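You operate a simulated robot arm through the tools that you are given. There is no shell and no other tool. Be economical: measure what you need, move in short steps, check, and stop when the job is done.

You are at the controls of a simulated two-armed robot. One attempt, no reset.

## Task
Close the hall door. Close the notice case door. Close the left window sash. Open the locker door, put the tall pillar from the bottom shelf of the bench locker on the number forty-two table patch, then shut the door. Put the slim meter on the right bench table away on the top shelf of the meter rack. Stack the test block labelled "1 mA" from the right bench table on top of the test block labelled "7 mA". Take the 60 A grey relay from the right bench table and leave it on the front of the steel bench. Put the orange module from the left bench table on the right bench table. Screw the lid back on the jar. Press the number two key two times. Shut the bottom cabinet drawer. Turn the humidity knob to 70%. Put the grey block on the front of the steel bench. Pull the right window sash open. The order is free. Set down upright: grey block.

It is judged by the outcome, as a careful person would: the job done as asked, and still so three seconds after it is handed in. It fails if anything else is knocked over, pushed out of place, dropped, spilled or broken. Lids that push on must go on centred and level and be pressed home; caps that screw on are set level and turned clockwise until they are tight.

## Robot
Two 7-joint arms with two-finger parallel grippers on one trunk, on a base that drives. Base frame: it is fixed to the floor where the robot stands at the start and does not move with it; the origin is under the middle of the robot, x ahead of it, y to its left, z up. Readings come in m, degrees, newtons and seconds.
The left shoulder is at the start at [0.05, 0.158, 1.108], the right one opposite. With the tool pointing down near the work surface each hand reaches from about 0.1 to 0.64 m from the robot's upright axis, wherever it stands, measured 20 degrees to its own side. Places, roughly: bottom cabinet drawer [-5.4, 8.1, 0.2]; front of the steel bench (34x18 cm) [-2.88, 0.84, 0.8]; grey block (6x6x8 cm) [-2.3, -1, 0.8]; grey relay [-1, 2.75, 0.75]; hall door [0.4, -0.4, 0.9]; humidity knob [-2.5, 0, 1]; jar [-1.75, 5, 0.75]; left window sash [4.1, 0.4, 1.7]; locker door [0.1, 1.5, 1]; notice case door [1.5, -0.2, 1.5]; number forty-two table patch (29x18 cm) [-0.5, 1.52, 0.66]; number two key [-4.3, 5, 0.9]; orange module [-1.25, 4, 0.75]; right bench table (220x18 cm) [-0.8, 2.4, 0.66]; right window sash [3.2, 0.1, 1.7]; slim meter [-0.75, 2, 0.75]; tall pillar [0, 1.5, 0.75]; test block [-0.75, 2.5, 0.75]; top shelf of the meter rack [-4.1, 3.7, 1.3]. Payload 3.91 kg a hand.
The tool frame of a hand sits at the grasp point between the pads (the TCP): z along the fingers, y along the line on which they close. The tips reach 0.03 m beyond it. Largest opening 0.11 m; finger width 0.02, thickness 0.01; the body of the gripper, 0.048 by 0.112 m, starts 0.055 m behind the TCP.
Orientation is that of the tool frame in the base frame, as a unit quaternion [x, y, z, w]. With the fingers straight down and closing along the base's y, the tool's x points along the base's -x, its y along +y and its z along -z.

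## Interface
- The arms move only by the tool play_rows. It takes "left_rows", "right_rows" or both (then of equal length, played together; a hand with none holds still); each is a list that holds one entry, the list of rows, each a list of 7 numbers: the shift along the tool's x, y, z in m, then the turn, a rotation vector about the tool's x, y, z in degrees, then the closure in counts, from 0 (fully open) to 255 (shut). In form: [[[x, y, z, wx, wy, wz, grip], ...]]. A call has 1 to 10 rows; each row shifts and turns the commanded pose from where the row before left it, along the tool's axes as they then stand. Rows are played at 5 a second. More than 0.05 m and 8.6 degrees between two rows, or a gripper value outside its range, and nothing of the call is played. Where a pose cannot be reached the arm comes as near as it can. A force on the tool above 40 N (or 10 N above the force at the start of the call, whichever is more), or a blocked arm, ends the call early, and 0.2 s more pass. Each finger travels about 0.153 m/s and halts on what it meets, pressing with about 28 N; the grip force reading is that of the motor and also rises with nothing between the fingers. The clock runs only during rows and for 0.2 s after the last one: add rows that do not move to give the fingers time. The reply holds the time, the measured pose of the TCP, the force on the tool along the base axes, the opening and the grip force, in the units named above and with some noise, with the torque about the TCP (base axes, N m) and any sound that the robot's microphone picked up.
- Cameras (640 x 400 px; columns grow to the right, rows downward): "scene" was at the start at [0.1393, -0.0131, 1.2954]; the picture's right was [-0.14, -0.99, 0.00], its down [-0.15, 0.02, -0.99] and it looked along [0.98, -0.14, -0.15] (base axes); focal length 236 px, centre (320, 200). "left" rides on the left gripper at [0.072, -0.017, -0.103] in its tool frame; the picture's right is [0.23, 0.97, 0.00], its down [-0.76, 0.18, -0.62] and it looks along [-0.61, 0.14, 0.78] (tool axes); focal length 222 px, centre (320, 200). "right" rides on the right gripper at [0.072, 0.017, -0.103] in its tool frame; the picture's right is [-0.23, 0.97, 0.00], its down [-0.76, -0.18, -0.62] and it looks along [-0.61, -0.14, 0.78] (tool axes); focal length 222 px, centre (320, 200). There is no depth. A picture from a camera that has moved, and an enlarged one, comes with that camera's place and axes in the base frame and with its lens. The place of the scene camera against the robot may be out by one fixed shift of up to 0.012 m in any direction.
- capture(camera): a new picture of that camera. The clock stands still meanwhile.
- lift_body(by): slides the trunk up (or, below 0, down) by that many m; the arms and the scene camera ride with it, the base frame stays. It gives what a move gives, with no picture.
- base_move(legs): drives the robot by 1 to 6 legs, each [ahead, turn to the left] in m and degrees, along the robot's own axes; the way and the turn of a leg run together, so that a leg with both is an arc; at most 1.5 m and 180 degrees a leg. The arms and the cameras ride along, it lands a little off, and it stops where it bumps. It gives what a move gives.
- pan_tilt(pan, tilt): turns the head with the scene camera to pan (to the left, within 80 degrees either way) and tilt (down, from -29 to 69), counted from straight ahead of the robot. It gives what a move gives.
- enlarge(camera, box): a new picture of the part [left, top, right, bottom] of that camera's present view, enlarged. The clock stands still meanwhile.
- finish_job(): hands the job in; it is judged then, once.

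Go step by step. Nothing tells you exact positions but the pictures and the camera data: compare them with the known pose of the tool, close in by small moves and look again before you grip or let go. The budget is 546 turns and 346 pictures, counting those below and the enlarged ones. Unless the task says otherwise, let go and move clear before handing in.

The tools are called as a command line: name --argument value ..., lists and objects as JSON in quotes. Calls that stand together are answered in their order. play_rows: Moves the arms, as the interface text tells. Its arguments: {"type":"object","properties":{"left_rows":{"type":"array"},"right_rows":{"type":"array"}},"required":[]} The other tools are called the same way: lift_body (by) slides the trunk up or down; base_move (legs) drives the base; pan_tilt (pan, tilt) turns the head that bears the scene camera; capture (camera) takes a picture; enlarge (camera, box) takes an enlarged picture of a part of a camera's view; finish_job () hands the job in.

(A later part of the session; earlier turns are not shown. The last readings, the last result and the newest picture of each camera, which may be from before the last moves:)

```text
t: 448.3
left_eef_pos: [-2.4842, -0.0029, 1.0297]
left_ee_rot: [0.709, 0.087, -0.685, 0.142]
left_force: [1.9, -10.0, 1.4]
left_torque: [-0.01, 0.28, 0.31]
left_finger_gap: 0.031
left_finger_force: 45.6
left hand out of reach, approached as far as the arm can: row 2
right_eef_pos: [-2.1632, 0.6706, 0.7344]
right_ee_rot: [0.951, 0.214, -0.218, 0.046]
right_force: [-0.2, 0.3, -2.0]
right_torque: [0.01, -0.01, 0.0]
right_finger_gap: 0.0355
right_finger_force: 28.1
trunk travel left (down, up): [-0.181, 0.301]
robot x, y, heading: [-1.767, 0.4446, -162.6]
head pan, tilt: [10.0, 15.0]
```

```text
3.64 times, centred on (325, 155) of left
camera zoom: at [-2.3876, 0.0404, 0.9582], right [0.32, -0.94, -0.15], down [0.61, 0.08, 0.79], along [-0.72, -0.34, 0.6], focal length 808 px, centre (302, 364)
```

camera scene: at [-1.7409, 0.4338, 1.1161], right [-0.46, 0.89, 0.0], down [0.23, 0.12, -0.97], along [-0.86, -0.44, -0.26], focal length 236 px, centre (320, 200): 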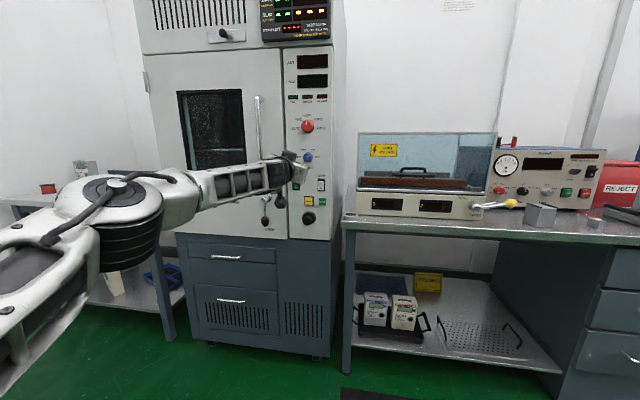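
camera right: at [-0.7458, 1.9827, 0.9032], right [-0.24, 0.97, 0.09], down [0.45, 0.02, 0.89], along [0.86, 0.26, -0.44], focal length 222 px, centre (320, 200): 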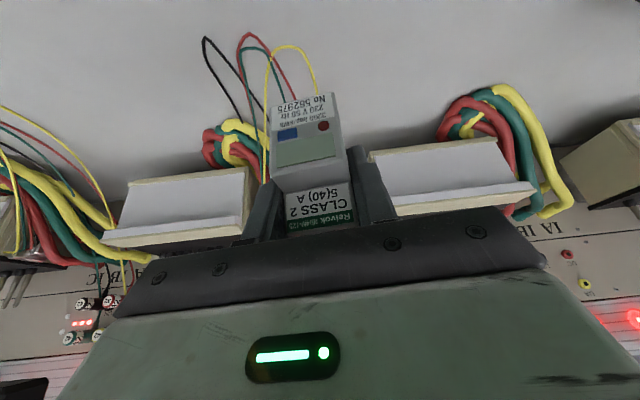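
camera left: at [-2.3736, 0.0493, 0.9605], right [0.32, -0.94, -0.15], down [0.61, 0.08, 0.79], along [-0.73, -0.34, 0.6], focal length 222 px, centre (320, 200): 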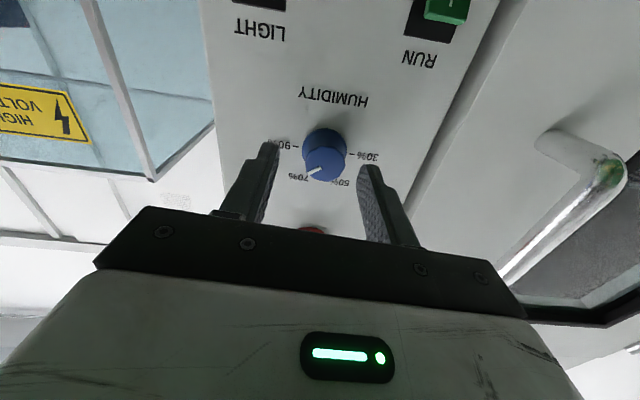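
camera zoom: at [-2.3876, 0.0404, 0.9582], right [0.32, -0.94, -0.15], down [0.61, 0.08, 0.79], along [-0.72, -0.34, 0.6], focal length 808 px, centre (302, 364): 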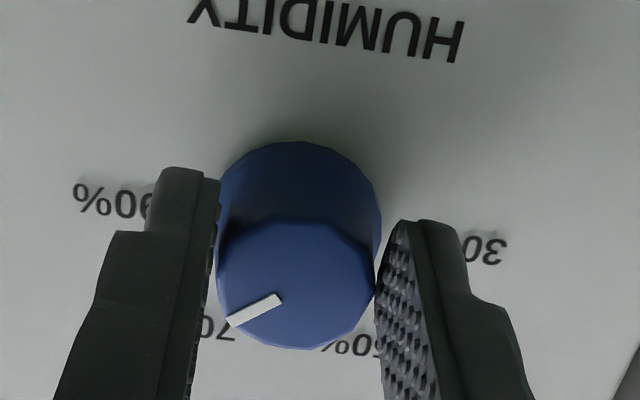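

The pointer reads about 54° here, with 70% at about 31°. Turning back 23°.

play_rows --left_rows '[[[0, 0, 0, 0, 0, -7.7, 255], [0, 0, 0, 0, 0, -7.7, 255], [0, 0, 0, 0, 0, -7.6, 255], [0, 0, 0, 0, 0, 0, 255]]]'

play_rows --left_rows '[[[0, 0, 0, 0, 0, 0, 130], [0, 0, 0, 0, 0, 0, 130]]]'

base_move --legs '[[-0.15, 0]]'

enlarge --camera "scene" --box '[293, 140, 323, 175]'

enlarge --camera "left" --box '[270, 60, 370, 180]'

```text
t: 449.3
left_eef_pos: [-2.4854, -0.0007, 1.0298]
left_ee_rot: [-0.677, -0.225, 0.7, 0.001]
left_force: [-5.3, -11.0, 4.7]
left_torque: [-0.11, 0.34, 0.22]
left_finger_gap: 0.0308
left_finger_force: 44.8
right_eef_pos: [-2.1639, 0.6698, 0.7343]
right_ee_rot: [0.951, 0.213, -0.219, 0.046]
right_force: [0.1, 0.5, -0.8]
right_torque: [0.03, -0.03, 0.02]
right_finger_gap: 0.0359
right_finger_force: 28.2
trunk travel left (down, up): [-0.181, 0.301]
robot x, y, heading: [-1.7675, 0.4473, -162.9]
head pan, tilt: [10.0, 15.0]
```

```text
t: 449.9
left_eef_pos: [-2.4842, 0.0008, 1.0284]
left_ee_rot: [-0.679, -0.224, 0.7, 0.0]
left_force: [-0.1, -0.3, -1.1]
left_torque: [0.0, -0.01, -0.01]
left_finger_gap: 0.0539
left_finger_force: 0.0
right_eef_pos: [-2.1625, 0.6702, 0.7342]
right_ee_rot: [0.951, 0.212, -0.218, 0.046]
right_force: [0.3, 0.2, -2.0]
right_torque: [0.06, -0.03, -0.01]
right_finger_gap: 0.036
right_finger_force: 27.7
trunk travel left (down, up): [-0.181, 0.301]
robot x, y, heading: [-1.765, 0.4475, -162.8]
head pan, tilt: [10.0, 15.0]
```

```text
t: 451.3
left_eef_pos: [-2.3408, 0.0417, 1.0282]
left_ee_rot: [-0.678, -0.226, 0.7, -0.002]
left_force: [-0.2, -0.4, 0.7]
left_torque: [-0.01, 0.03, -0.02]
left_finger_gap: 0.054
left_finger_force: 0.0
right_eef_pos: [-2.0192, 0.7126, 0.7357]
right_ee_rot: [0.951, 0.215, -0.218, 0.047]
right_force: [-0.3, -0.1, -1.3]
right_torque: [0.01, -0.02, 0.02]
right_finger_gap: 0.036
right_finger_force: 28.2
trunk travel left (down, up): [-0.181, 0.301]
robot x, y, heading: [-1.6218, 0.4888, -162.6]
head pan, tilt: [10.0, 15.0]
```

```text
11.43 times, centred on (308, 158) of scene
camera zoom: at [-1.7362, 0.4351, 1.1161], right [-0.46, 0.89, 0.0], down [0.23, 0.12, -0.97], along [-0.86, -0.44, -0.26], focal length 2695 px, centre (457, 686)
```

zoom: 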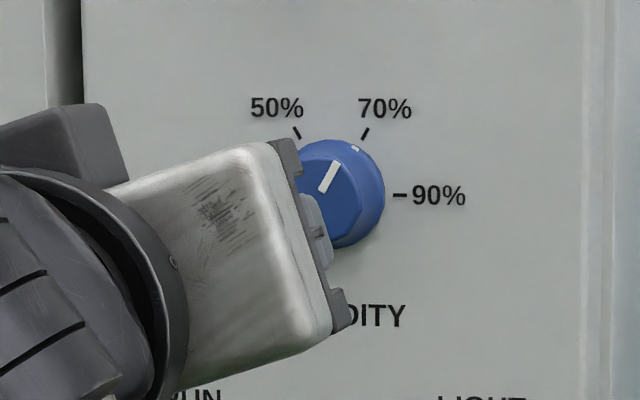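

```text
3.33 times, centred on (320, 120) of left
camera zoom: at [-2.2519, 0.1117, 0.9679], right [0.28, -0.81, -0.52], down [0.71, -0.19, 0.68], along [-0.65, -0.56, 0.52], focal length 740 px, centre (320, 467)
```

zoom: 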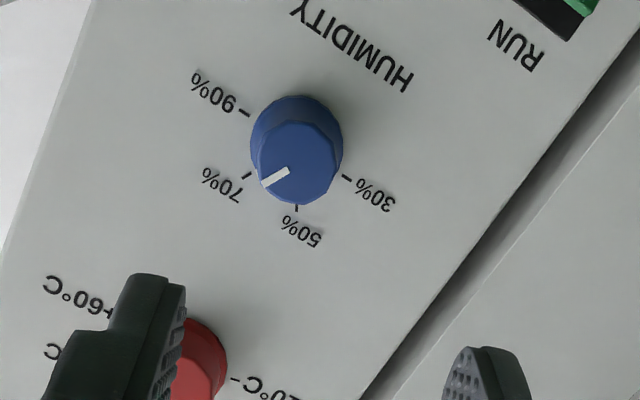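

The pointer now matches the 70% tick. Next, the slim meter goes to the meter rack: drive up the aisle.

base_move --legs '[[-0.2, 0], [0, -90], [1.5, 0], [1.5, 0], [0.5, 0], [0, 90]]'

lift_body --by 0.3

pan_tilt --pan -10 --tilt 8

capture --camera "scene"

```text
t: 477.3
left_eef_pos: [-3.2384, 3.472, 1.0293]
left_ee_rot: [-0.677, -0.228, 0.7, -0.005]
left_force: [0.8, 1.0, -0.3]
left_torque: [-0.04, -0.01, -0.02]
left_finger_gap: 0.054
left_finger_force: 0.0
right_eef_pos: [-2.9245, 4.1464, 0.7348]
right_ee_rot: [0.95, 0.217, -0.218, 0.048]
right_force: [-0.6, 0.0, -1.3]
right_torque: [0.0, 0.03, -0.01]
right_finger_gap: 0.0357
right_finger_force: 28.1
trunk travel left (down, up): [-0.181, 0.301]
robot x, y, heading: [-2.5254, 3.9264, -162.4]
head pan, tilt: [10.0, 15.0]
```

```text
t: 480.3
left_eef_pos: [-3.2392, 3.4724, 1.3283]
left_ee_rot: [-0.677, -0.228, 0.7, -0.004]
left_force: [0.1, -0.4, 0.1]
left_torque: [0.0, 0.02, -0.02]
left_finger_gap: 0.054
left_finger_force: 0.1
right_eef_pos: [-2.9254, 4.1461, 1.0347]
right_ee_rot: [0.95, 0.217, -0.218, 0.047]
right_force: [-0.6, 0.0, -2.0]
right_torque: [0.0, -0.02, -0.02]
right_finger_gap: 0.0358
right_finger_force: 27.4
trunk travel left (down, up): [-0.481, 0.001]
robot x, y, heading: [-2.5238, 3.9262, -162.3]
head pan, tilt: [10.0, 15.0]
```

```text
t: 481.1
left_eef_pos: [-3.239, 3.4723, 1.3283]
left_ee_rot: [-0.677, -0.227, 0.7, -0.004]
left_force: [-0.8, 0.7, -0.1]
left_torque: [0.02, 0.01, 0.0]
left_finger_gap: 0.0542
left_finger_force: 0.1
right_eef_pos: [-2.9237, 4.1462, 1.035]
right_ee_rot: [0.95, 0.217, -0.218, 0.047]
right_force: [-0.5, -0.5, -1.0]
right_torque: [0.04, -0.01, 0.0]
right_finger_gap: 0.036
right_finger_force: 28.0
trunk travel left (down, up): [-0.481, 0.001]
robot x, y, heading: [-2.5263, 3.9274, -162.3]
head pan, tilt: [-10.0, 8.0]
```

```text
163 pictures are left
camera scene: at [-2.6476, 3.9002, 1.4274], right [-0.14, 0.99, 0.0], down [0.14, 0.02, -0.99], along [-0.98, -0.13, -0.14], focal length 236 px, centre (320, 200)
```

scene: 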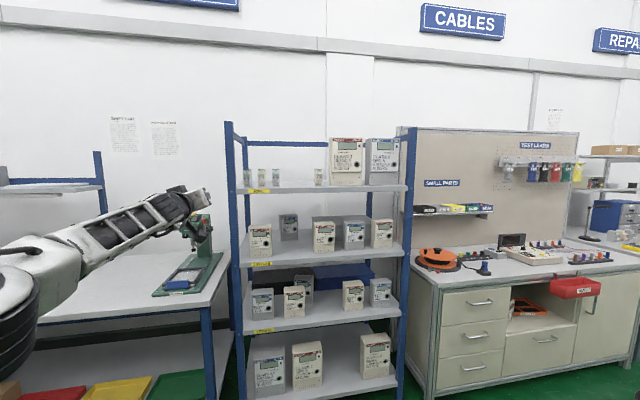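

enlarge --camera "scene" --box '[220, 120, 420, 260]'

```text
2.86 times, centred on (320, 190) of scene
camera zoom: at [-2.6476, 3.9002, 1.4274], right [-0.14, 0.99, 0.0], down [0.14, 0.02, -0.99], along [-0.98, -0.13, -0.14], focal length 674 px, centre (320, 229)
```

zoom: 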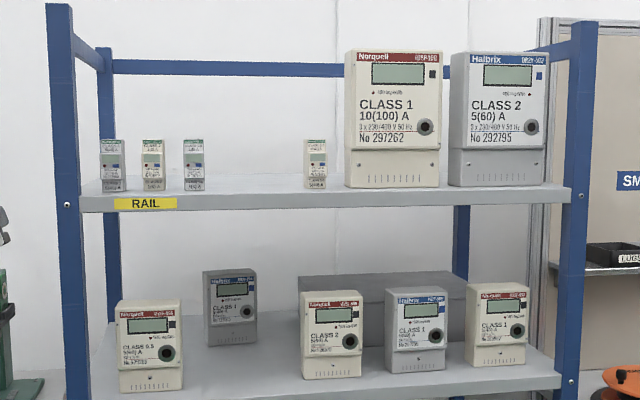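

The "RAIL" top shelf has slim meters with a free slot at v≈4.65. The meter must stay upright, so I'll keep the tool pitch and raise the right hand to check that height is reachable.

play_rows --right_rows '[[[-0.0195, 0, -0.0405, 0, 0, 0, 255], [-0.0195, 0, -0.0405, 0, 0, 0, 255], [-0.0195, 0, -0.0405, 0, 0, 0, 255], [-0.0195, 0, -0.0405, 0, 0, 0, 255], [-0.0195, 0, -0.0405, 0, 0, 0, 255], [-0.0195, 0, -0.0405, 0, 0, 0, 255], [-0.0195, 0, -0.0405, 0, 0, 0, 255], [-0.0195, 0, -0.0405, 0, 0, 0, 255]]]'

capture --camera "right"

```text
t: 482.9
left_eef_pos: [-3.2385, 3.4715, 1.3284]
left_ee_rot: [-0.677, -0.227, 0.7, -0.003]
left_force: [0.4, -0.1, -0.6]
left_torque: [-0.01, -0.02, -0.03]
left_finger_gap: 0.054
left_finger_force: 0.1
right_eef_pos: [-2.9229, 4.1443, 1.3933]
right_ee_rot: [0.95, 0.218, -0.217, 0.047]
right_force: [0.2, -0.3, -1.0]
right_torque: [-0.01, 0.01, -0.02]
right_finger_gap: 0.0357
right_finger_force: 28.2
trunk travel left (down, up): [-0.481, 0.001]
robot x, y, heading: [-2.5253, 3.9259, -162.3]
head pan, tilt: [-10.0, 8.0]
```

```text
161 pictures are left
camera right: at [-2.8153, 4.1763, 1.4551], right [0.24, -0.97, 0.09], down [-0.45, -0.02, 0.89], along [-0.86, -0.26, -0.44], focal length 222 px, centre (320, 200)
```

right: 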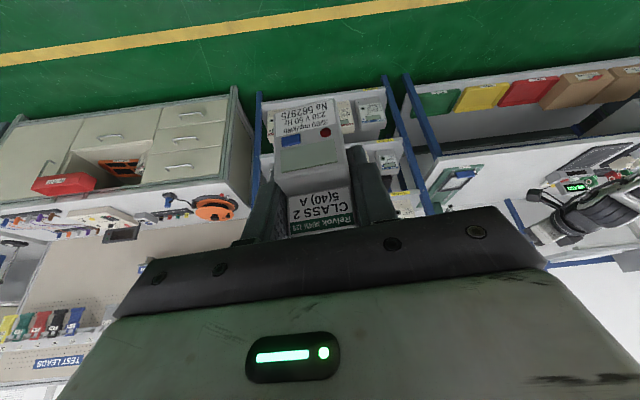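

Reachable. I'll square the meter (8°), bring the hand 0.16 m inward and extend it forward, all before approaching the rack.

play_rows --right_rows '[[[0, 0, 0, 3.46, 0, 7.2, 255], [-0.02, 0.04, 0.01, 0, 0, 0, 255], [-0.02, 0.04, 0.01, 0, 0, 0, 255], [-0.02, 0.04, 0.01, 0, 0, 0, 255], [-0.02, 0.04, 0.01, 0, 0, 0, 255], [-0.0405, 0, 0.0195, 0, 0, 0, 255], [-0.0405, 0, 0.0195, 0, 0, 0, 255], [-0.0405, 0, 0.0195, 0, 0, 0, 255], [0, 0, 0, 0, 0, 0, 255]]]'

capture --camera "scene"

```text
t: 484.9
left_eef_pos: [-3.2392, 3.4726, 1.3272]
left_ee_rot: [-0.677, -0.228, 0.7, -0.003]
left_force: [0.0, 0.6, 1.0]
left_torque: [-0.01, 0.01, 0.0]
left_finger_gap: 0.0537
left_finger_force: 0.0
right_eef_pos: [-3.0362, 3.9477, 1.391]
right_ee_rot: [0.963, 0.15, -0.221, 0.033]
right_force: [-0.9, 0.8, -1.1]
right_torque: [0.0, 0.0, 0.03]
right_finger_gap: 0.0358
right_finger_force: 27.8
right hand out of reach, approached as far as the arm can: row 7, 8
trunk travel left (down, up): [-0.481, 0.001]
robot x, y, heading: [-2.5273, 3.925, -162.6]
head pan, tilt: [-10.0, 8.0]
```

```text
160 pictures are left
camera scene: at [-2.6482, 3.9002, 1.4273], right [-0.13, 0.99, 0.0], down [0.14, 0.02, -0.99], along [-0.98, -0.13, -0.14], focal length 236 px, centre (320, 200)
```

scene: 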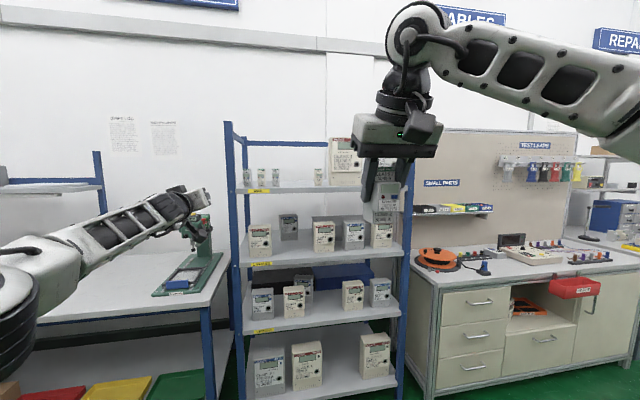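

At this pitch the arm reaches 0.48 m ahead, so the robot must get to about 0.42 m from the shelf edge; earlier approaches (0.50 m) were free. First I'll tuck the left hand back and down so it clears the rack.

play_rows --left_rows '[[[0.02, 0.02, -0.03, 0, 8, 5, 255], [0.03, 0.02, -0.03, 0, 8, 5, 255], [0.03, 0.02, -0.03, 0, 8, 5, 255], [0.03, 0.02, -0.03, 0, 8, 5, 255], [0.03, 0, -0.03, 0, 8, 2, 255], [0.03, 0, -0.03, 0, 8, 0, 255], [0.03, 0, -0.03, 0, 8, 0, 255], [0.03, 0, -0.03, 0, 8, 0, 255]]]'

base_move --legs '[[0.6, 0]]'

capture --camera "scene"

```text
refused: row 1 steps farther than a row can; nothing moved
```

```text
t: 487.4
left_eef_pos: [-3.6378, 3.3521, 1.3278]
left_ee_rot: [-0.679, -0.226, 0.698, -0.002]
left_force: [34.2, 8.3, -5.0]
left_torque: [-0.06, 0.47, -0.76]
left_finger_gap: 0.0513
left_finger_force: 0.0
right_eef_pos: [-3.4345, 3.8235, 1.3914]
right_ee_rot: [0.964, 0.146, -0.22, 0.031]
right_force: [0.6, -0.6, -1.6]
right_torque: [0.0, -0.01, 0.01]
right_finger_gap: 0.0361
right_finger_force: 28.0
trunk travel left (down, up): [-0.481, 0.001]
robot x, y, heading: [-2.9271, 3.7984, -162.4]
head pan, tilt: [-10.0, 8.0]
stopped in leg 1: the force on the tool passed its limit at 668 N (the readings are from after the stop); the commanded pose is now the measured one
```

```text
159 pictures are left
camera scene: at [-3.0426, 3.7743, 1.4283], right [-0.13, 0.99, 0.0], down [0.13, 0.02, -0.99], along [-0.98, -0.13, -0.13], focal length 236 px, centre (320, 200)
```

scene: 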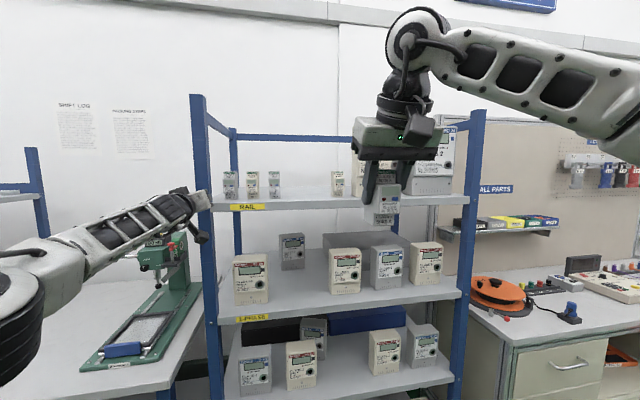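

The tuck was refused and the drive went ahead, so the left hand bumped the rack post; the meters all still stand. I'll back off and inspect before anything else.

base_move --legs '[[-0.25, 0]]'

capture --camera "scene"

```text
t: 489.3
left_eef_pos: [-3.407, 3.4295, 1.3237]
left_ee_rot: [-0.681, -0.224, 0.697, 0.001]
left_force: [0.2, 0.0, 0.2]
left_torque: [-0.01, -0.04, 0.01]
left_finger_gap: 0.0536
left_finger_force: 0.0
right_eef_pos: [-3.2022, 3.8989, 1.3882]
right_ee_rot: [0.965, 0.144, -0.219, 0.031]
right_force: [-0.3, -0.5, -2.5]
right_torque: [0.03, 0.03, 0.02]
right_finger_gap: 0.0359
right_finger_force: 28.4
trunk travel left (down, up): [-0.481, 0.001]
robot x, y, heading: [-2.6857, 3.8732, -162.8]
head pan, tilt: [-10.0, 8.0]
```

```text
158 pictures are left
camera scene: at [-2.8109, 3.849, 1.4275], right [-0.13, 0.99, 0.0], down [0.14, 0.02, -0.99], along [-0.98, -0.13, -0.14], focal length 236 px, centre (320, 200)
```

scene: 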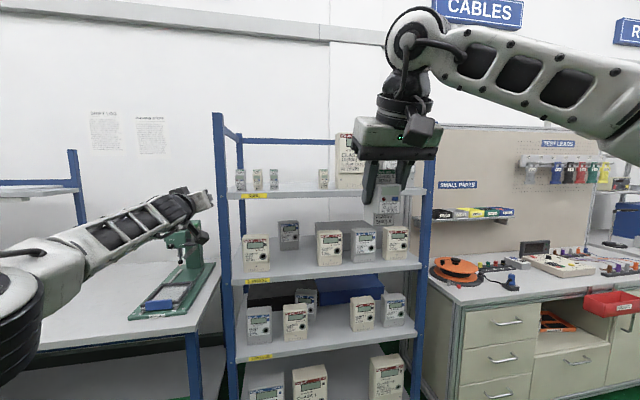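

The rack and its meters are unmoved; the contact tells me its front is at u≈-2.45, closer than estimated. Now I'll tuck the left hand properly (only that).

play_rows --left_rows '[[[0.02, 0.0, -0.03, 0, 8, 0, 255], [0.03, 0.0, -0.03, 0, 8, 0, 255], [0.03, 0.0, -0.03, 0, 8, 0, 255], [0.03, 0.0, -0.03, 0, 8, 0, 255], [0.03, 0, -0.03, 0, 8, 0, 255], [0.03, 0, -0.03, 0, 8, 0, 255], [0.02, 0, -0.04, 0, 8, 0, 255], [0.02, 0, -0.04, 0, 8, 0, 255]]]'

capture --camera "scene"

```text
t: 491.1
left_eef_pos: [-3.122, 3.5409, 1.2808]
left_ee_rot: [0.948, 0.188, -0.23, -0.119]
left_force: [-0.3, 0.2, 1.1]
left_torque: [0.01, -0.02, -0.03]
left_finger_gap: 0.0
left_finger_force: 28.1
right_eef_pos: [-3.2026, 3.8995, 1.3881]
right_ee_rot: [0.965, 0.144, -0.218, 0.031]
right_force: [0.4, -0.4, -1.6]
right_torque: [-0.01, -0.01, -0.01]
right_finger_gap: 0.0359
right_finger_force: 27.3
trunk travel left (down, up): [-0.481, 0.001]
robot x, y, heading: [-2.6884, 3.8724, -162.6]
head pan, tilt: [-10.0, 8.0]
```

```text
157 pictures are left
camera scene: at [-2.8112, 3.8489, 1.4275], right [-0.13, 0.99, 0.0], down [0.14, 0.02, -0.99], along [-0.98, -0.13, -0.14], focal length 236 px, centre (320, 200)
```

scene: 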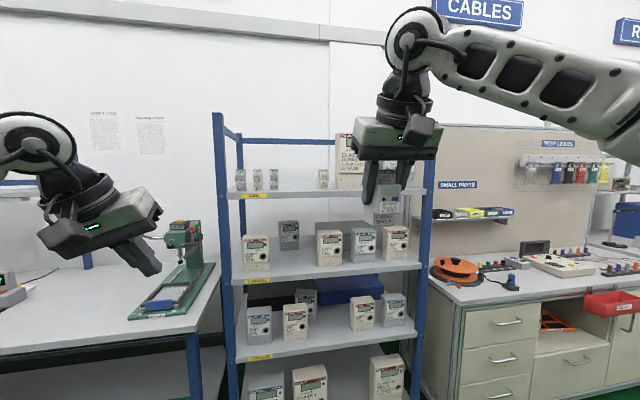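

play_rows --left_rows '[[[0.035, 0.02, -0.012, 0, 0, 0, 255], [0.035, 0.02, -0.012, 0, 0, 0, 255], [0.035, 0.02, -0.012, 0, 0, 0, 255], [0.035, 0.02, -0.012, 0, 0, 0, 255], [0.035, 0.02, -0.012, 0, 0, 0, 255]]]' --right_rows '[[[-0.01, 0.02, -0.02, 0, 0, 0, 255], [0, 0.02, 0, 0, 0, 0, 255], [0, 0.02, 0, 0, 0, 0, 255], [0, 0.008, 0, 0, 0, 0, 255], [0, 0, 0, 0, 0, 0, 255]]]'

capture --camera "scene"

```text
t: 492.3
left_eef_pos: [-2.9151, 3.5167, 1.2316]
left_ee_rot: [0.947, 0.191, -0.23, -0.118]
left_force: [0.7, 0.3, 0.2]
left_torque: [0.01, 0.0, 0.02]
left_finger_gap: 0.0001
left_finger_force: 28.0
right_eef_pos: [-3.2003, 3.8984, 1.3891]
right_ee_rot: [0.965, 0.144, -0.218, 0.03]
right_force: [0.0, 0.5, -3.0]
right_torque: [0.02, 0.0, 0.02]
right_finger_gap: 0.0361
right_finger_force: 27.8
right hand out of reach, approached as far as the arm can: row 1, 2, 3, 4
trunk travel left (down, up): [-0.481, 0.001]
robot x, y, heading: [-2.6902, 3.8757, -162.6]
head pan, tilt: [-10.0, 8.0]
```

```text
156 pictures are left
camera scene: at [-2.81, 3.8489, 1.4277], right [-0.13, 0.99, 0.0], down [0.14, 0.02, -0.99], along [-0.98, -0.13, -0.14], focal length 236 px, centre (320, 200)
```

scene: 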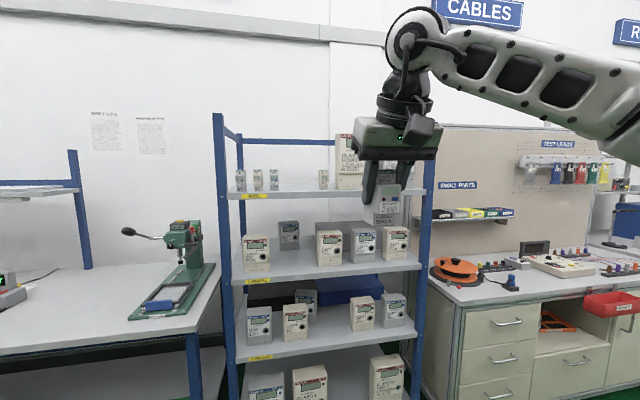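

Left hand tucked. The right arm is at its limit, so I'll draw it back 6 cm; then the raise and left shift should take effect.

play_rows --right_rows '[[[0.027, 0.0, -0.013, 0, 0, 0, 255], [0.027, 0, -0.013, 0, 0, 0, 255], [0, 0, 0, 0, 0, 0, 255], [0, 0, 0, 0, 0, 0, 255]]]'

```text
t: 493.3
left_eef_pos: [-2.9172, 3.5165, 1.2323]
left_ee_rot: [0.947, 0.19, -0.23, -0.119]
left_force: [-0.2, -0.3, -0.3]
left_torque: [-0.02, -0.03, -0.01]
left_finger_gap: 0.0001
left_finger_force: 27.7
right_eef_pos: [-3.1428, 3.9167, 1.3886]
right_ee_rot: [0.965, 0.145, -0.218, 0.03]
right_force: [0.8, -1.0, -1.8]
right_torque: [0.01, -0.03, 0.0]
right_finger_gap: 0.0358
right_finger_force: 28.0
trunk travel left (down, up): [-0.481, 0.001]
robot x, y, heading: [-2.688, 3.8725, -162.6]
head pan, tilt: [-10.0, 8.0]
```

play_rows --right_rows '[[[-0.009, 0.0, -0.018, 0, 0, 0, 255], [0, 0.035, 0, 0, 0, 0, 255], [0, 0.033, 0, 0, 0, 0, 255], [0, 0, 0, 0, 0, 0, 255]]]'

base_move --legs '[[0.4, 0]]'

capture --camera "scene"

capture --camera "right"

```text
t: 494.3
left_eef_pos: [-2.9184, 3.5158, 1.2308]
left_ee_rot: [0.947, 0.19, -0.229, -0.118]
left_force: [-0.8, -0.3, 0.8]
left_torque: [-0.05, 0.0, 0.0]
left_finger_gap: 0.0
left_finger_force: 27.3
right_eef_pos: [-3.1235, 3.892, 1.3997]
right_ee_rot: [0.965, 0.145, -0.217, 0.03]
right_force: [0.3, 0.0, -2.1]
right_torque: [0.0, -0.01, 0.02]
right_finger_gap: 0.0361
right_finger_force: 28.3
right hand out of reach, approached as far as the arm can: row 2, 3
trunk travel left (down, up): [-0.481, 0.001]
robot x, y, heading: [-2.6885, 3.8746, -162.7]
head pan, tilt: [-10.0, 8.0]
```

```text
t: 496.8
left_eef_pos: [-3.3009, 3.3909, 1.2324]
left_ee_rot: [0.947, 0.193, -0.229, -0.118]
left_force: [0.8, 0.1, 0.3]
left_torque: [0.0, 0.0, 0.0]
left_finger_gap: 0.0002
left_finger_force: 28.1
right_eef_pos: [-3.5073, 3.7658, 1.401]
right_ee_rot: [0.964, 0.148, -0.218, 0.031]
right_force: [0.0, -0.5, -1.5]
right_torque: [0.0, -0.02, -0.02]
right_finger_gap: 0.0362
right_finger_force: 28.1
trunk travel left (down, up): [-0.481, 0.001]
robot x, y, heading: [-3.0718, 3.7476, -162.1]
head pan, tilt: [-10.0, 8.0]
```

```text
155 pictures are left
camera scene: at [-3.1968, 3.7249, 1.4274], right [-0.14, 0.99, 0.0], down [0.14, 0.02, -0.99], along [-0.98, -0.14, -0.14], focal length 236 px, centre (320, 200)
```

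scene: 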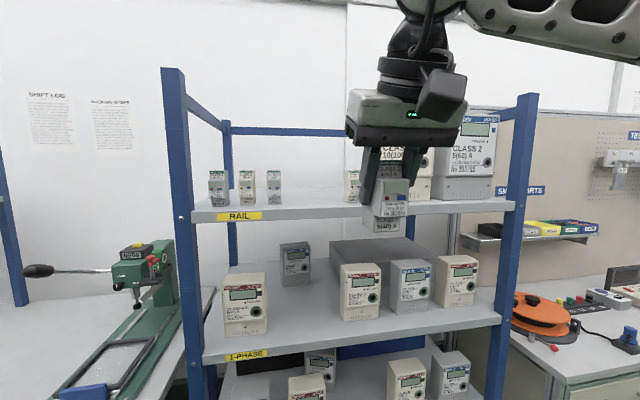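

```text
154 pictures are left
camera right: at [-3.3962, 3.7827, 1.463], right [0.1, -0.99, 0.09], down [-0.45, 0.04, 0.89], along [-0.89, -0.13, -0.45], focal length 222 px, centre (320, 200)
```

right: 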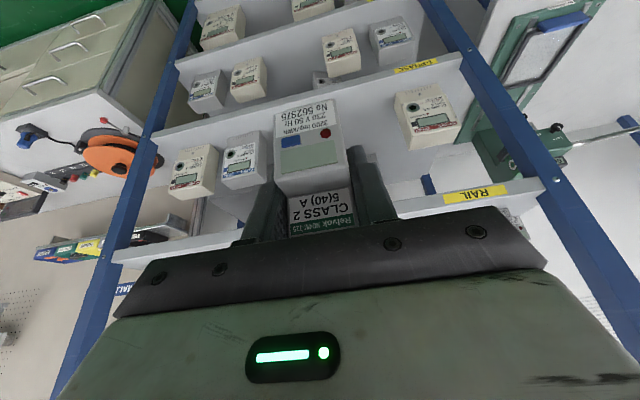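

The free slot is at v≈4.63 and the shelf front edge at u≈-2.47 (top z≈1.31). I'll extend the right arm 5 cm and turn the base 2.4° left, then advance in short steps.

play_rows --right_rows '[[[-0.027, 0.0, 0.013, 0, 0, 0, 255], [-0.02, 0, 0.0096, 0, 0, 0, 255], [0, 0, 0, 0, 0, 0, 255]]]'

base_move --legs '[[0, 2.4], [0.14, 0]]'

capture --camera "scene"

capture --camera "right"

```text
t: 497.6
left_eef_pos: [-3.2989, 3.3912, 1.2316]
left_ee_rot: [0.947, 0.192, -0.23, -0.119]
left_force: [0.4, -0.5, -0.7]
left_torque: [0.0, -0.02, 0.01]
left_finger_gap: 0.0
left_finger_force: 27.7
right_eef_pos: [-3.5549, 3.7737, 1.3934]
right_ee_rot: [0.964, 0.148, -0.219, 0.031]
right_force: [-0.8, -0.1, -1.5]
right_torque: [0.01, 0.0, -0.03]
right_finger_gap: 0.036
right_finger_force: 27.9
right hand out of reach, approached as far as the arm can: row 1, 2
trunk travel left (down, up): [-0.481, 0.001]
robot x, y, heading: [-3.0738, 3.7511, -161.7]
head pan, tilt: [-10.0, 8.0]
```

```text
t: 499.3
left_eef_pos: [-3.4188, 3.3331, 1.2314]
left_ee_rot: [0.942, 0.212, -0.232, -0.113]
left_force: [0.1, -0.9, -0.2]
left_torque: [0.02, -0.01, 0.0]
left_finger_gap: 0.0
left_finger_force: 28.1
right_eef_pos: [-3.6892, 3.704, 1.3924]
right_ee_rot: [0.961, 0.167, -0.217, 0.035]
right_force: [-0.1, -0.1, -1.3]
right_torque: [0.03, -0.04, 0.04]
right_finger_gap: 0.0356
right_finger_force: 28.4
trunk travel left (down, up): [-0.481, 0.001]
robot x, y, heading: [-3.2095, 3.6995, -160.0]
head pan, tilt: [-10.0, 8.0]
```

```text
153 pictures are left
camera scene: at [-3.3296, 3.6699, 1.4273], right [-0.18, 0.98, 0.0], down [0.14, 0.03, -0.99], along [-0.97, -0.18, -0.14], focal length 236 px, centre (320, 200)
```

scene: 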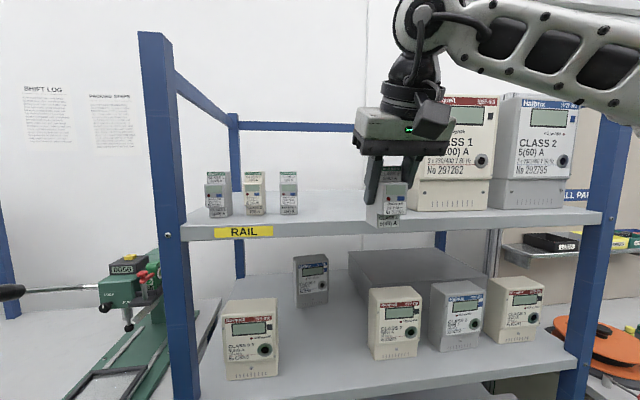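

```text
152 pictures are left
camera right: at [-3.5785, 3.7263, 1.4556], right [0.14, -0.99, 0.09], down [-0.45, 0.02, 0.89], along [-0.88, -0.16, -0.45], focal length 222 px, centre (320, 200)
```

right: 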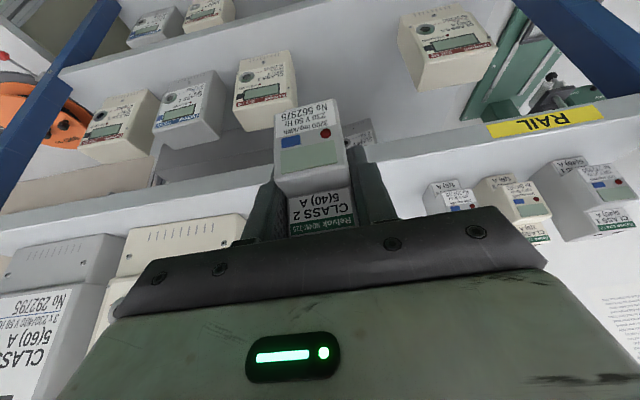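

enlarge --camera "scene" --box '[270, 150, 420, 250]'

```text
4.00 times, centred on (345, 200) of scene
camera zoom: at [-3.3296, 3.6699, 1.4273], right [-0.18, 0.98, 0.0], down [0.14, 0.03, -0.99], along [-0.97, -0.18, -0.14], focal length 943 px, centre (220, 200)
```

zoom: 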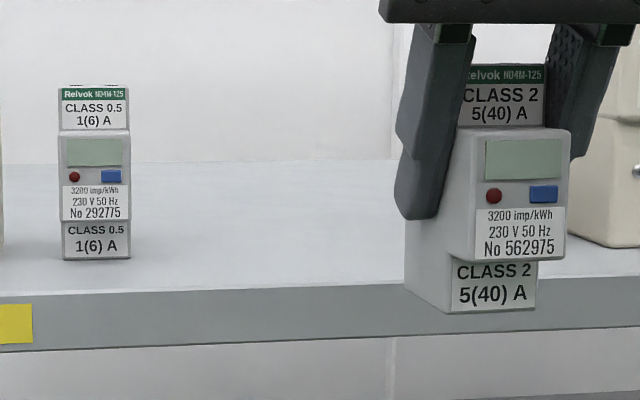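

The shelf top is at z≈1.305 and the meter's bottom at 1.330, so it clears. Turning 1.8° left and advancing 0.15 m.

base_move --legs '[[0, 1.8], [0.15, 0]]'

enlarge --camera "scene" --box '[220, 120, 460, 280]'

capture --camera "right"

```text
t: 501.1
left_eef_pos: [-3.5426, 3.2698, 1.2316]
left_ee_rot: [0.939, 0.229, -0.233, -0.109]
left_force: [0.2, 0.3, -0.5]
left_torque: [0.02, 0.01, 0.0]
left_finger_gap: 0.0
left_finger_force: 28.7
right_eef_pos: [-3.8259, 3.6327, 1.3924]
right_ee_rot: [0.958, 0.185, -0.217, 0.04]
right_force: [-0.6, -0.5, -1.7]
right_torque: [0.0, 0.01, -0.03]
right_finger_gap: 0.0359
right_finger_force: 28.0
trunk travel left (down, up): [-0.481, 0.001]
robot x, y, heading: [-3.3449, 3.6435, -157.8]
head pan, tilt: [-10.0, 8.0]
```

```text
2.50 times, centred on (340, 200) of scene
camera zoom: at [-3.4652, 3.6098, 1.4273], right [-0.21, 0.98, 0.0], down [0.14, 0.03, -0.99], along [-0.97, -0.21, -0.14], focal length 590 px, centre (270, 200)
```

zoom: 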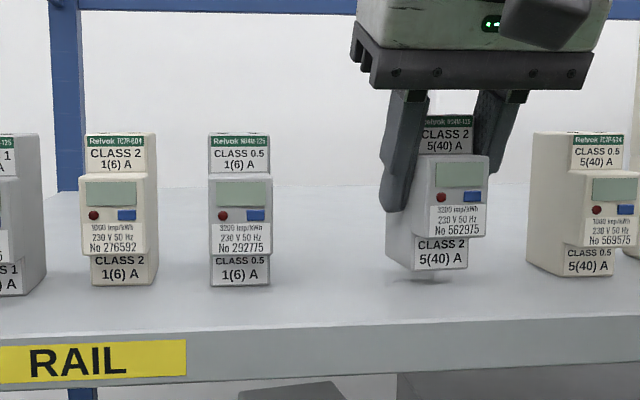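

```text
149 pictures are left
camera right: at [-3.7158, 3.6579, 1.4557], right [0.17, -0.98, 0.09], down [-0.46, 0.01, 0.89], along [-0.87, -0.19, -0.45], focal length 222 px, centre (320, 200)
```

right: 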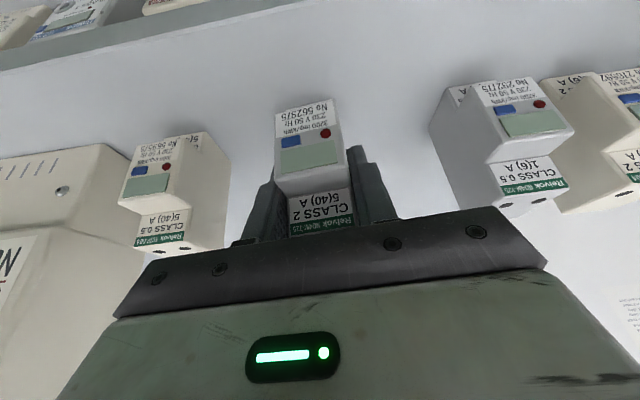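

The meter hangs in the free slot between its neighbours. Lowering in small steps.

lift_body --by -0.016

lift_body --by -0.005

lift_body --by -0.004

enlarge --camera "scene" --box '[320, 120, 440, 240]'

```text
t: 501.7
left_eef_pos: [-3.5417, 3.2711, 1.2161]
left_ee_rot: [0.938, 0.229, -0.236, -0.109]
left_force: [0.1, -0.2, 0.1]
left_torque: [0.01, 0.0, -0.02]
left_finger_gap: 0.0
left_finger_force: 27.7
right_eef_pos: [-3.8236, 3.6334, 1.3798]
right_ee_rot: [0.957, 0.183, -0.22, 0.042]
right_force: [-2.3, 1.7, 24.2]
right_torque: [0.09, 0.02, -0.06]
right_finger_gap: 0.0356
right_finger_force: 27.8
trunk travel left (down, up): [-0.465, 0.017]
robot x, y, heading: [-3.3454, 3.6485, -158.0]
head pan, tilt: [-10.0, 8.0]
```

```text
t: 502.2
left_eef_pos: [-3.5409, 3.2701, 1.2115]
left_ee_rot: [0.938, 0.229, -0.235, -0.109]
left_force: [-0.8, 0.3, -0.7]
left_torque: [-0.04, -0.03, -0.02]
left_finger_gap: 0.0002
left_finger_force: 28.3
right_eef_pos: [-3.8231, 3.6325, 1.3726]
right_ee_rot: [0.958, 0.183, -0.218, 0.041]
right_force: [0.2, 1.4, 23.2]
right_torque: [-0.36, 0.06, -0.01]
right_finger_gap: 0.0357
right_finger_force: 27.8
trunk travel left (down, up): [-0.46, 0.022]
robot x, y, heading: [-3.3419, 3.6431, -157.5]
head pan, tilt: [-10.0, 8.0]
```

```text
t: 502.8
left_eef_pos: [-3.5403, 3.2713, 1.2074]
left_ee_rot: [0.938, 0.227, -0.236, -0.11]
left_force: [-0.1, 0.6, -0.3]
left_torque: [-0.01, -0.01, -0.01]
left_finger_gap: 0.0001
left_finger_force: 28.7
right_eef_pos: [-3.8231, 3.6329, 1.3696]
right_ee_rot: [0.957, 0.186, -0.218, 0.04]
right_force: [2.0, 3.0, 20.8]
right_torque: [-0.35, 0.0, 0.02]
right_finger_gap: 0.0358
right_finger_force: 27.4
trunk travel left (down, up): [-0.456, 0.026]
robot x, y, heading: [-3.3439, 3.6417, -157.6]
head pan, tilt: [-10.0, 8.0]
```

```text
3.33 times, centred on (380, 180) of scene
camera zoom: at [-3.4619, 3.6107, 1.4025], right [-0.21, 0.98, 0.0], down [0.13, 0.03, -0.99], along [-0.97, -0.21, -0.14], focal length 786 px, centre (120, 267)
```

zoom: 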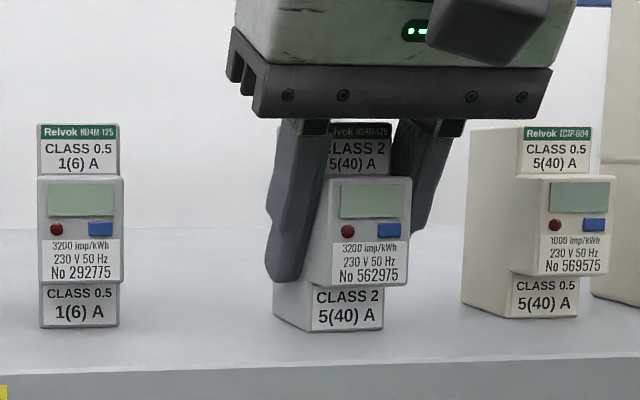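

It is standing on the shelf (it slid a little in the grip). Opening moderately and rising.

lift_body --by 0.005

play_rows --right_rows '[[[0, 0, 0, 0, 0, 0, 225], [0, 0, 0, 0, 0, 0, 160], [0, 0, 0, 0, 0, 0, 115], [0, 0, 0, 0, 0, 0, 115]]]'

enlarge --camera "scene" --box '[320, 120, 440, 240]'

```text
t: 503.3
left_eef_pos: [-3.5423, 3.2702, 1.2116]
left_ee_rot: [0.938, 0.23, -0.234, -0.108]
left_force: [-0.5, 0.4, -0.6]
left_torque: [0.01, -0.02, 0.0]
left_finger_gap: 0.0001
left_finger_force: 28.0
right_eef_pos: [-3.8261, 3.6322, 1.3702]
right_ee_rot: [0.958, 0.185, -0.214, 0.037]
right_force: [0.0, 0.9, -0.9]
right_torque: [0.02, -0.04, -0.05]
right_finger_gap: 0.0359
right_finger_force: 27.3
trunk travel left (down, up): [-0.461, 0.021]
robot x, y, heading: [-3.3432, 3.6446, -157.5]
head pan, tilt: [-10.0, 8.0]
```

```text
t: 504.3
left_eef_pos: [-3.5423, 3.2705, 1.2115]
left_ee_rot: [0.938, 0.229, -0.235, -0.109]
left_force: [0.1, 0.7, 0.4]
left_torque: [0.02, 0.02, 0.01]
left_finger_gap: 0.0003
left_finger_force: 27.7
right_eef_pos: [-3.8255, 3.6325, 1.3737]
right_ee_rot: [0.958, 0.184, -0.217, 0.039]
right_force: [0.1, -0.1, 0.3]
right_torque: [0.0, -0.01, -0.02]
right_finger_gap: 0.0606
right_finger_force: 0.1
trunk travel left (down, up): [-0.461, 0.021]
robot x, y, heading: [-3.3445, 3.6433, -157.5]
head pan, tilt: [-10.0, 8.0]
```

```text
3.33 times, centred on (380, 180) of scene
camera zoom: at [-3.4642, 3.6102, 1.4074], right [-0.21, 0.98, 0.0], down [0.14, 0.03, -0.99], along [-0.97, -0.21, -0.14], focal length 786 px, centre (120, 267)
```

zoom: 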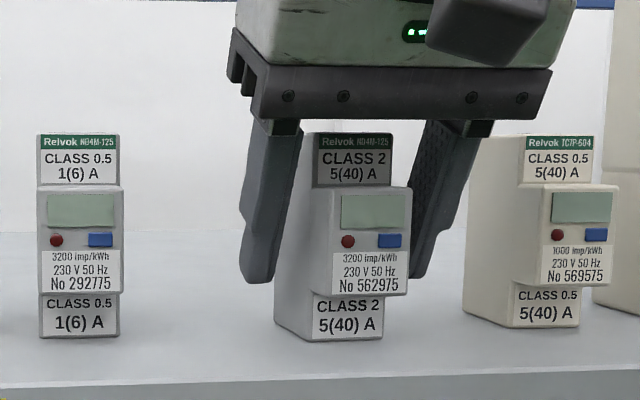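

The meter stands upright in line with the others. Rising slightly and backing straight out.

lift_body --by 0.018

base_move --legs '[[-0.45, 0]]'

capture --camera "scene"

```text
t: 504.9
left_eef_pos: [-3.5411, 3.2699, 1.2302]
left_ee_rot: [0.938, 0.229, -0.235, -0.11]
left_force: [-0.4, 0.4, -0.2]
left_torque: [0.0, 0.01, -0.04]
left_finger_gap: 0.0
left_finger_force: 27.4
right_eef_pos: [-3.8245, 3.6332, 1.391]
right_ee_rot: [0.958, 0.184, -0.217, 0.039]
right_force: [0.0, -0.1, -0.7]
right_torque: [0.02, 0.0, 0.02]
right_finger_gap: 0.0602
right_finger_force: 0.0
trunk travel left (down, up): [-0.479, 0.003]
robot x, y, heading: [-3.3421, 3.6442, -157.9]
head pan, tilt: [-10.0, 8.0]
```

```text
t: 507.7
left_eef_pos: [-3.1252, 3.441, 1.2301]
left_ee_rot: [0.938, 0.229, -0.235, -0.109]
left_force: [-0.1, 0.2, 0.1]
left_torque: [0.02, -0.02, 0.03]
left_finger_gap: 0.0
left_finger_force: 27.8
right_eef_pos: [-3.4093, 3.8029, 1.3902]
right_ee_rot: [0.958, 0.185, -0.217, 0.04]
right_force: [0.0, -0.5, -0.4]
right_torque: [0.01, 0.01, 0.01]
right_finger_gap: 0.0605
right_finger_force: 0.0
trunk travel left (down, up): [-0.479, 0.003]
robot x, y, heading: [-2.9279, 3.8139, -157.8]
head pan, tilt: [-10.0, 8.0]
```

```text
146 pictures are left
camera scene: at [-3.0473, 3.7807, 1.4255], right [-0.21, 0.98, 0.0], down [0.14, 0.03, -0.99], along [-0.97, -0.21, -0.14], focal length 236 px, centre (320, 200)
```

scene: 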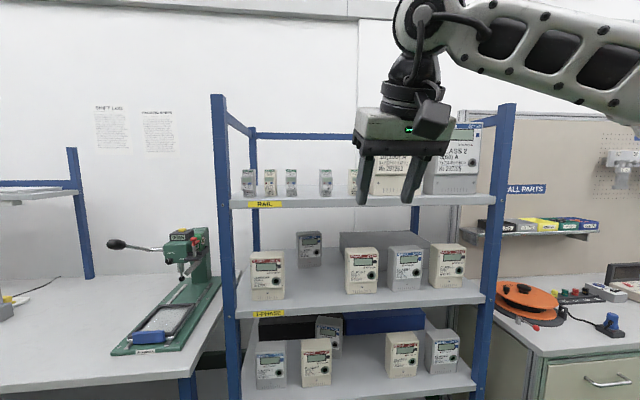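

The slim meter is in place. Next the number two key: I'll drive on up the aisle and look.

base_move --legs '[[-0.2, 0], [0, -94.2], [1.4, 0], [0, 90]]'

pan_tilt --pan 0 --tilt 20

capture --camera "scene"

```text
t: 523.6
left_eef_pos: [-3.3802, 4.8553, 1.2295]
left_ee_rot: [0.947, 0.192, -0.23, -0.118]
left_force: [0.3, 0.1, 0.2]
left_torque: [-0.01, 0.0, -0.04]
left_finger_gap: 0.0004
left_finger_force: 28.1
right_eef_pos: [-3.633, 5.2384, 1.3907]
right_ee_rot: [0.964, 0.147, -0.219, 0.031]
right_force: [0.2, -0.5, -0.7]
right_torque: [0.0, -0.01, -0.01]
right_finger_gap: 0.0605
right_finger_force: 0.0
trunk travel left (down, up): [-0.479, 0.003]
robot x, y, heading: [-3.1547, 5.2134, -162.4]
head pan, tilt: [-10.0, 8.0]
```

```text
t: 524.4
left_eef_pos: [-3.3799, 4.8565, 1.23]
left_ee_rot: [0.947, 0.192, -0.23, -0.118]
left_force: [0.1, -0.3, 0.4]
left_torque: [-0.02, -0.02, 0.01]
left_finger_gap: 0.0
left_finger_force: 27.5
right_eef_pos: [-3.6317, 5.2398, 1.3921]
right_ee_rot: [0.964, 0.147, -0.219, 0.031]
right_force: [-0.4, 0.7, 0.5]
right_torque: [0.01, 0.01, -0.01]
right_finger_gap: 0.0603
right_finger_force: 0.0
trunk travel left (down, up): [-0.479, 0.003]
robot x, y, heading: [-3.1534, 5.2178, -162.4]
head pan, tilt: [0.0, 20.0]
```

```text
145 pictures are left
camera scene: at [-3.2718, 5.1729, 1.406], right [-0.3, 0.95, 0.0], down [0.33, 0.1, -0.94], along [-0.9, -0.29, -0.34], focal length 236 px, centre (320, 200)
```

scene: 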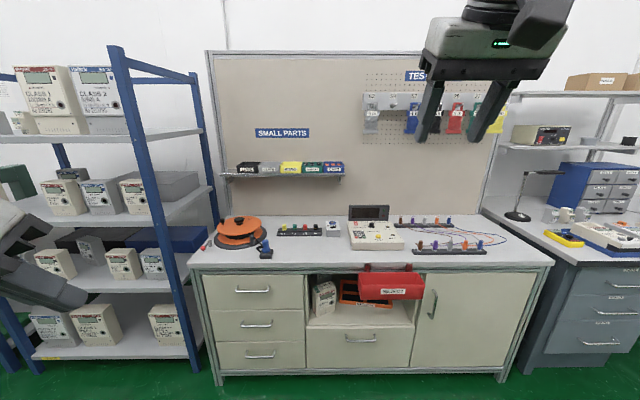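

enlarge --camera "scene" --box '[190, 190, 510, 270]'

enlarge --camera "scene" --box '[335, 195, 415, 255]'

```text
2.00 times, centred on (350, 230) of scene
camera zoom: at [-3.2718, 5.1729, 1.406], right [-0.3, 0.95, 0.0], down [0.33, 0.1, -0.94], along [-0.9, -0.29, -0.34], focal length 472 px, centre (260, 140)
```

zoom: 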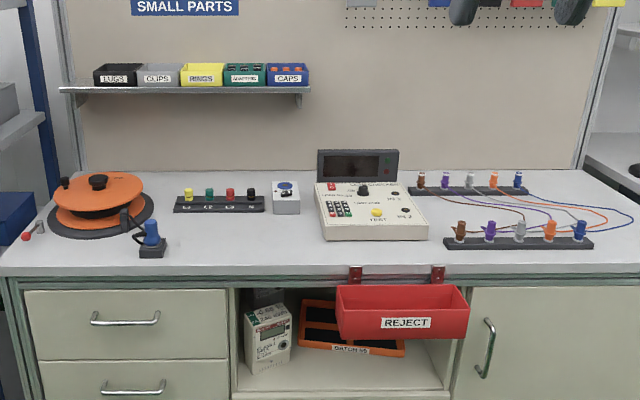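

```text
6.67 times, centred on (375, 225) of scene
camera zoom: at [-3.2718, 5.1729, 1.406], right [-0.3, 0.95, 0.0], down [0.33, 0.1, -0.94], along [-0.9, -0.29, -0.34], focal length 1572 px, centre (-47, 33)
```

zoom: 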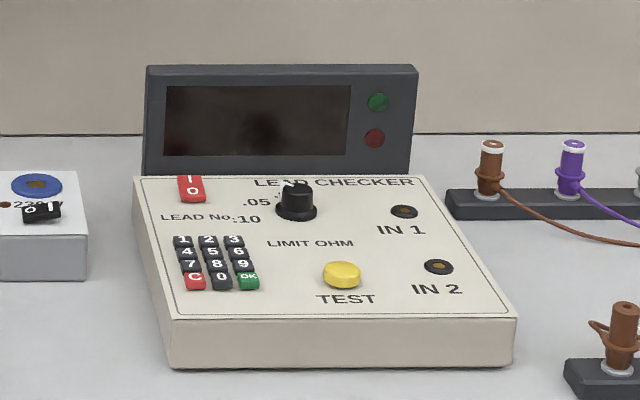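

The keypad is on the lead checker, with key 2 in the middle of the top row. I'll lower the right hand, close it, and drive closer.

play_rows --right_rows '[[[0.019, 0, 0.04, 0, 0, 0, 255], [0.019, 0, 0.04, 0, 0, 0, 255], [0.019, 0, 0.04, 0, 0, 0, 255], [0.019, 0, 0.04, 0, 0, 0, 255], [0.019, 0, 0.04, 0, 0, 0, 255], [0.019, 0, 0.04, 0, 0, 0, 255], [0.019, 0, 0.04, 0, 0, 0, 255]]]'

base_move --legs '[[0.42, 0]]'

pan_tilt --pan -5 --tilt 30

capture --camera "scene"

capture --camera "right"

```text
t: 526.0
left_eef_pos: [-3.3799, 4.8559, 1.2296]
left_ee_rot: [0.947, 0.192, -0.23, -0.118]
left_force: [0.6, 0.2, 0.6]
left_torque: [-0.02, 0.01, -0.01]
left_finger_gap: 0.0
left_finger_force: 28.1
right_eef_pos: [-3.6335, 5.2379, 1.0818]
right_ee_rot: [0.964, 0.147, -0.219, 0.032]
right_force: [-0.1, -0.2, 0.2]
right_torque: [-0.01, 0.03, -0.01]
right_finger_gap: 0.0003
right_finger_force: 27.9
trunk travel left (down, up): [-0.479, 0.003]
robot x, y, heading: [-3.1525, 5.2131, -162.3]
head pan, tilt: [0.0, 20.0]
```

```text
t: 528.6
left_eef_pos: [-3.7846, 4.7205, 1.2298]
left_ee_rot: [0.946, 0.197, -0.23, -0.117]
left_force: [0.3, -0.1, -0.2]
left_torque: [0.02, 0.01, -0.02]
left_finger_gap: 0.0
left_finger_force: 28.5
right_eef_pos: [-4.0416, 5.1006, 1.0823]
right_ee_rot: [0.964, 0.153, -0.217, 0.033]
right_force: [-0.7, 0.0, -0.1]
right_torque: [0.02, -0.03, 0.02]
right_finger_gap: 0.0002
right_finger_force: 28.1
trunk travel left (down, up): [-0.479, 0.003]
robot x, y, heading: [-3.5568, 5.08, -161.7]
head pan, tilt: [0.0, 20.0]
```

```text
t: 529.3
left_eef_pos: [-3.7835, 4.7214, 1.2303]
left_ee_rot: [0.946, 0.196, -0.231, -0.116]
left_force: [0.4, 0.1, 0.2]
left_torque: [0.0, -0.02, -0.01]
left_finger_gap: 0.0
left_finger_force: 27.8
right_eef_pos: [-4.0412, 5.1, 1.0823]
right_ee_rot: [0.963, 0.153, -0.218, 0.033]
right_force: [0.2, 0.0, 0.1]
right_torque: [0.02, 0.0, 0.01]
right_finger_gap: 0.0
right_finger_force: 27.8
trunk travel left (down, up): [-0.479, 0.003]
robot x, y, heading: [-3.5583, 5.0784, -161.7]
head pan, tilt: [-5.0, 30.0]
```

```text
142 pictures are left
camera scene: at [-3.6784, 5.0472, 1.3899], right [-0.23, 0.97, 0.0], down [0.49, 0.12, -0.87], along [-0.84, -0.2, -0.5], focal length 236 px, centre (320, 200)
```

scene: 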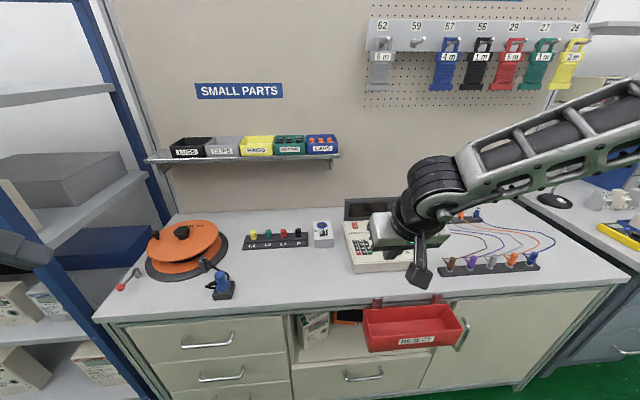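

```text
141 pictures are left
camera right: at [-3.9303, 5.1187, 1.145], right [0.1, -0.99, 0.09], down [-0.45, 0.04, 0.89], along [-0.89, -0.13, -0.44], focal length 222 px, centre (320, 200)
```

right: 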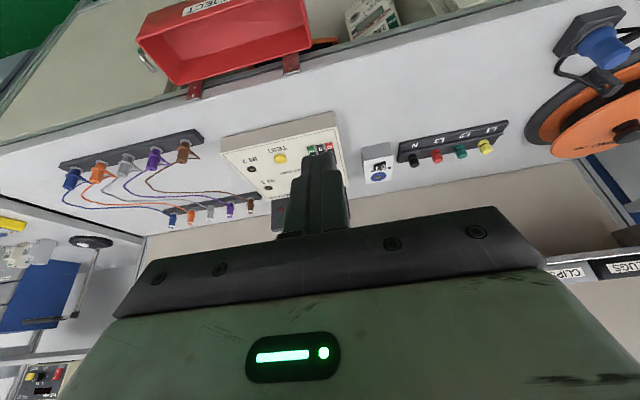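

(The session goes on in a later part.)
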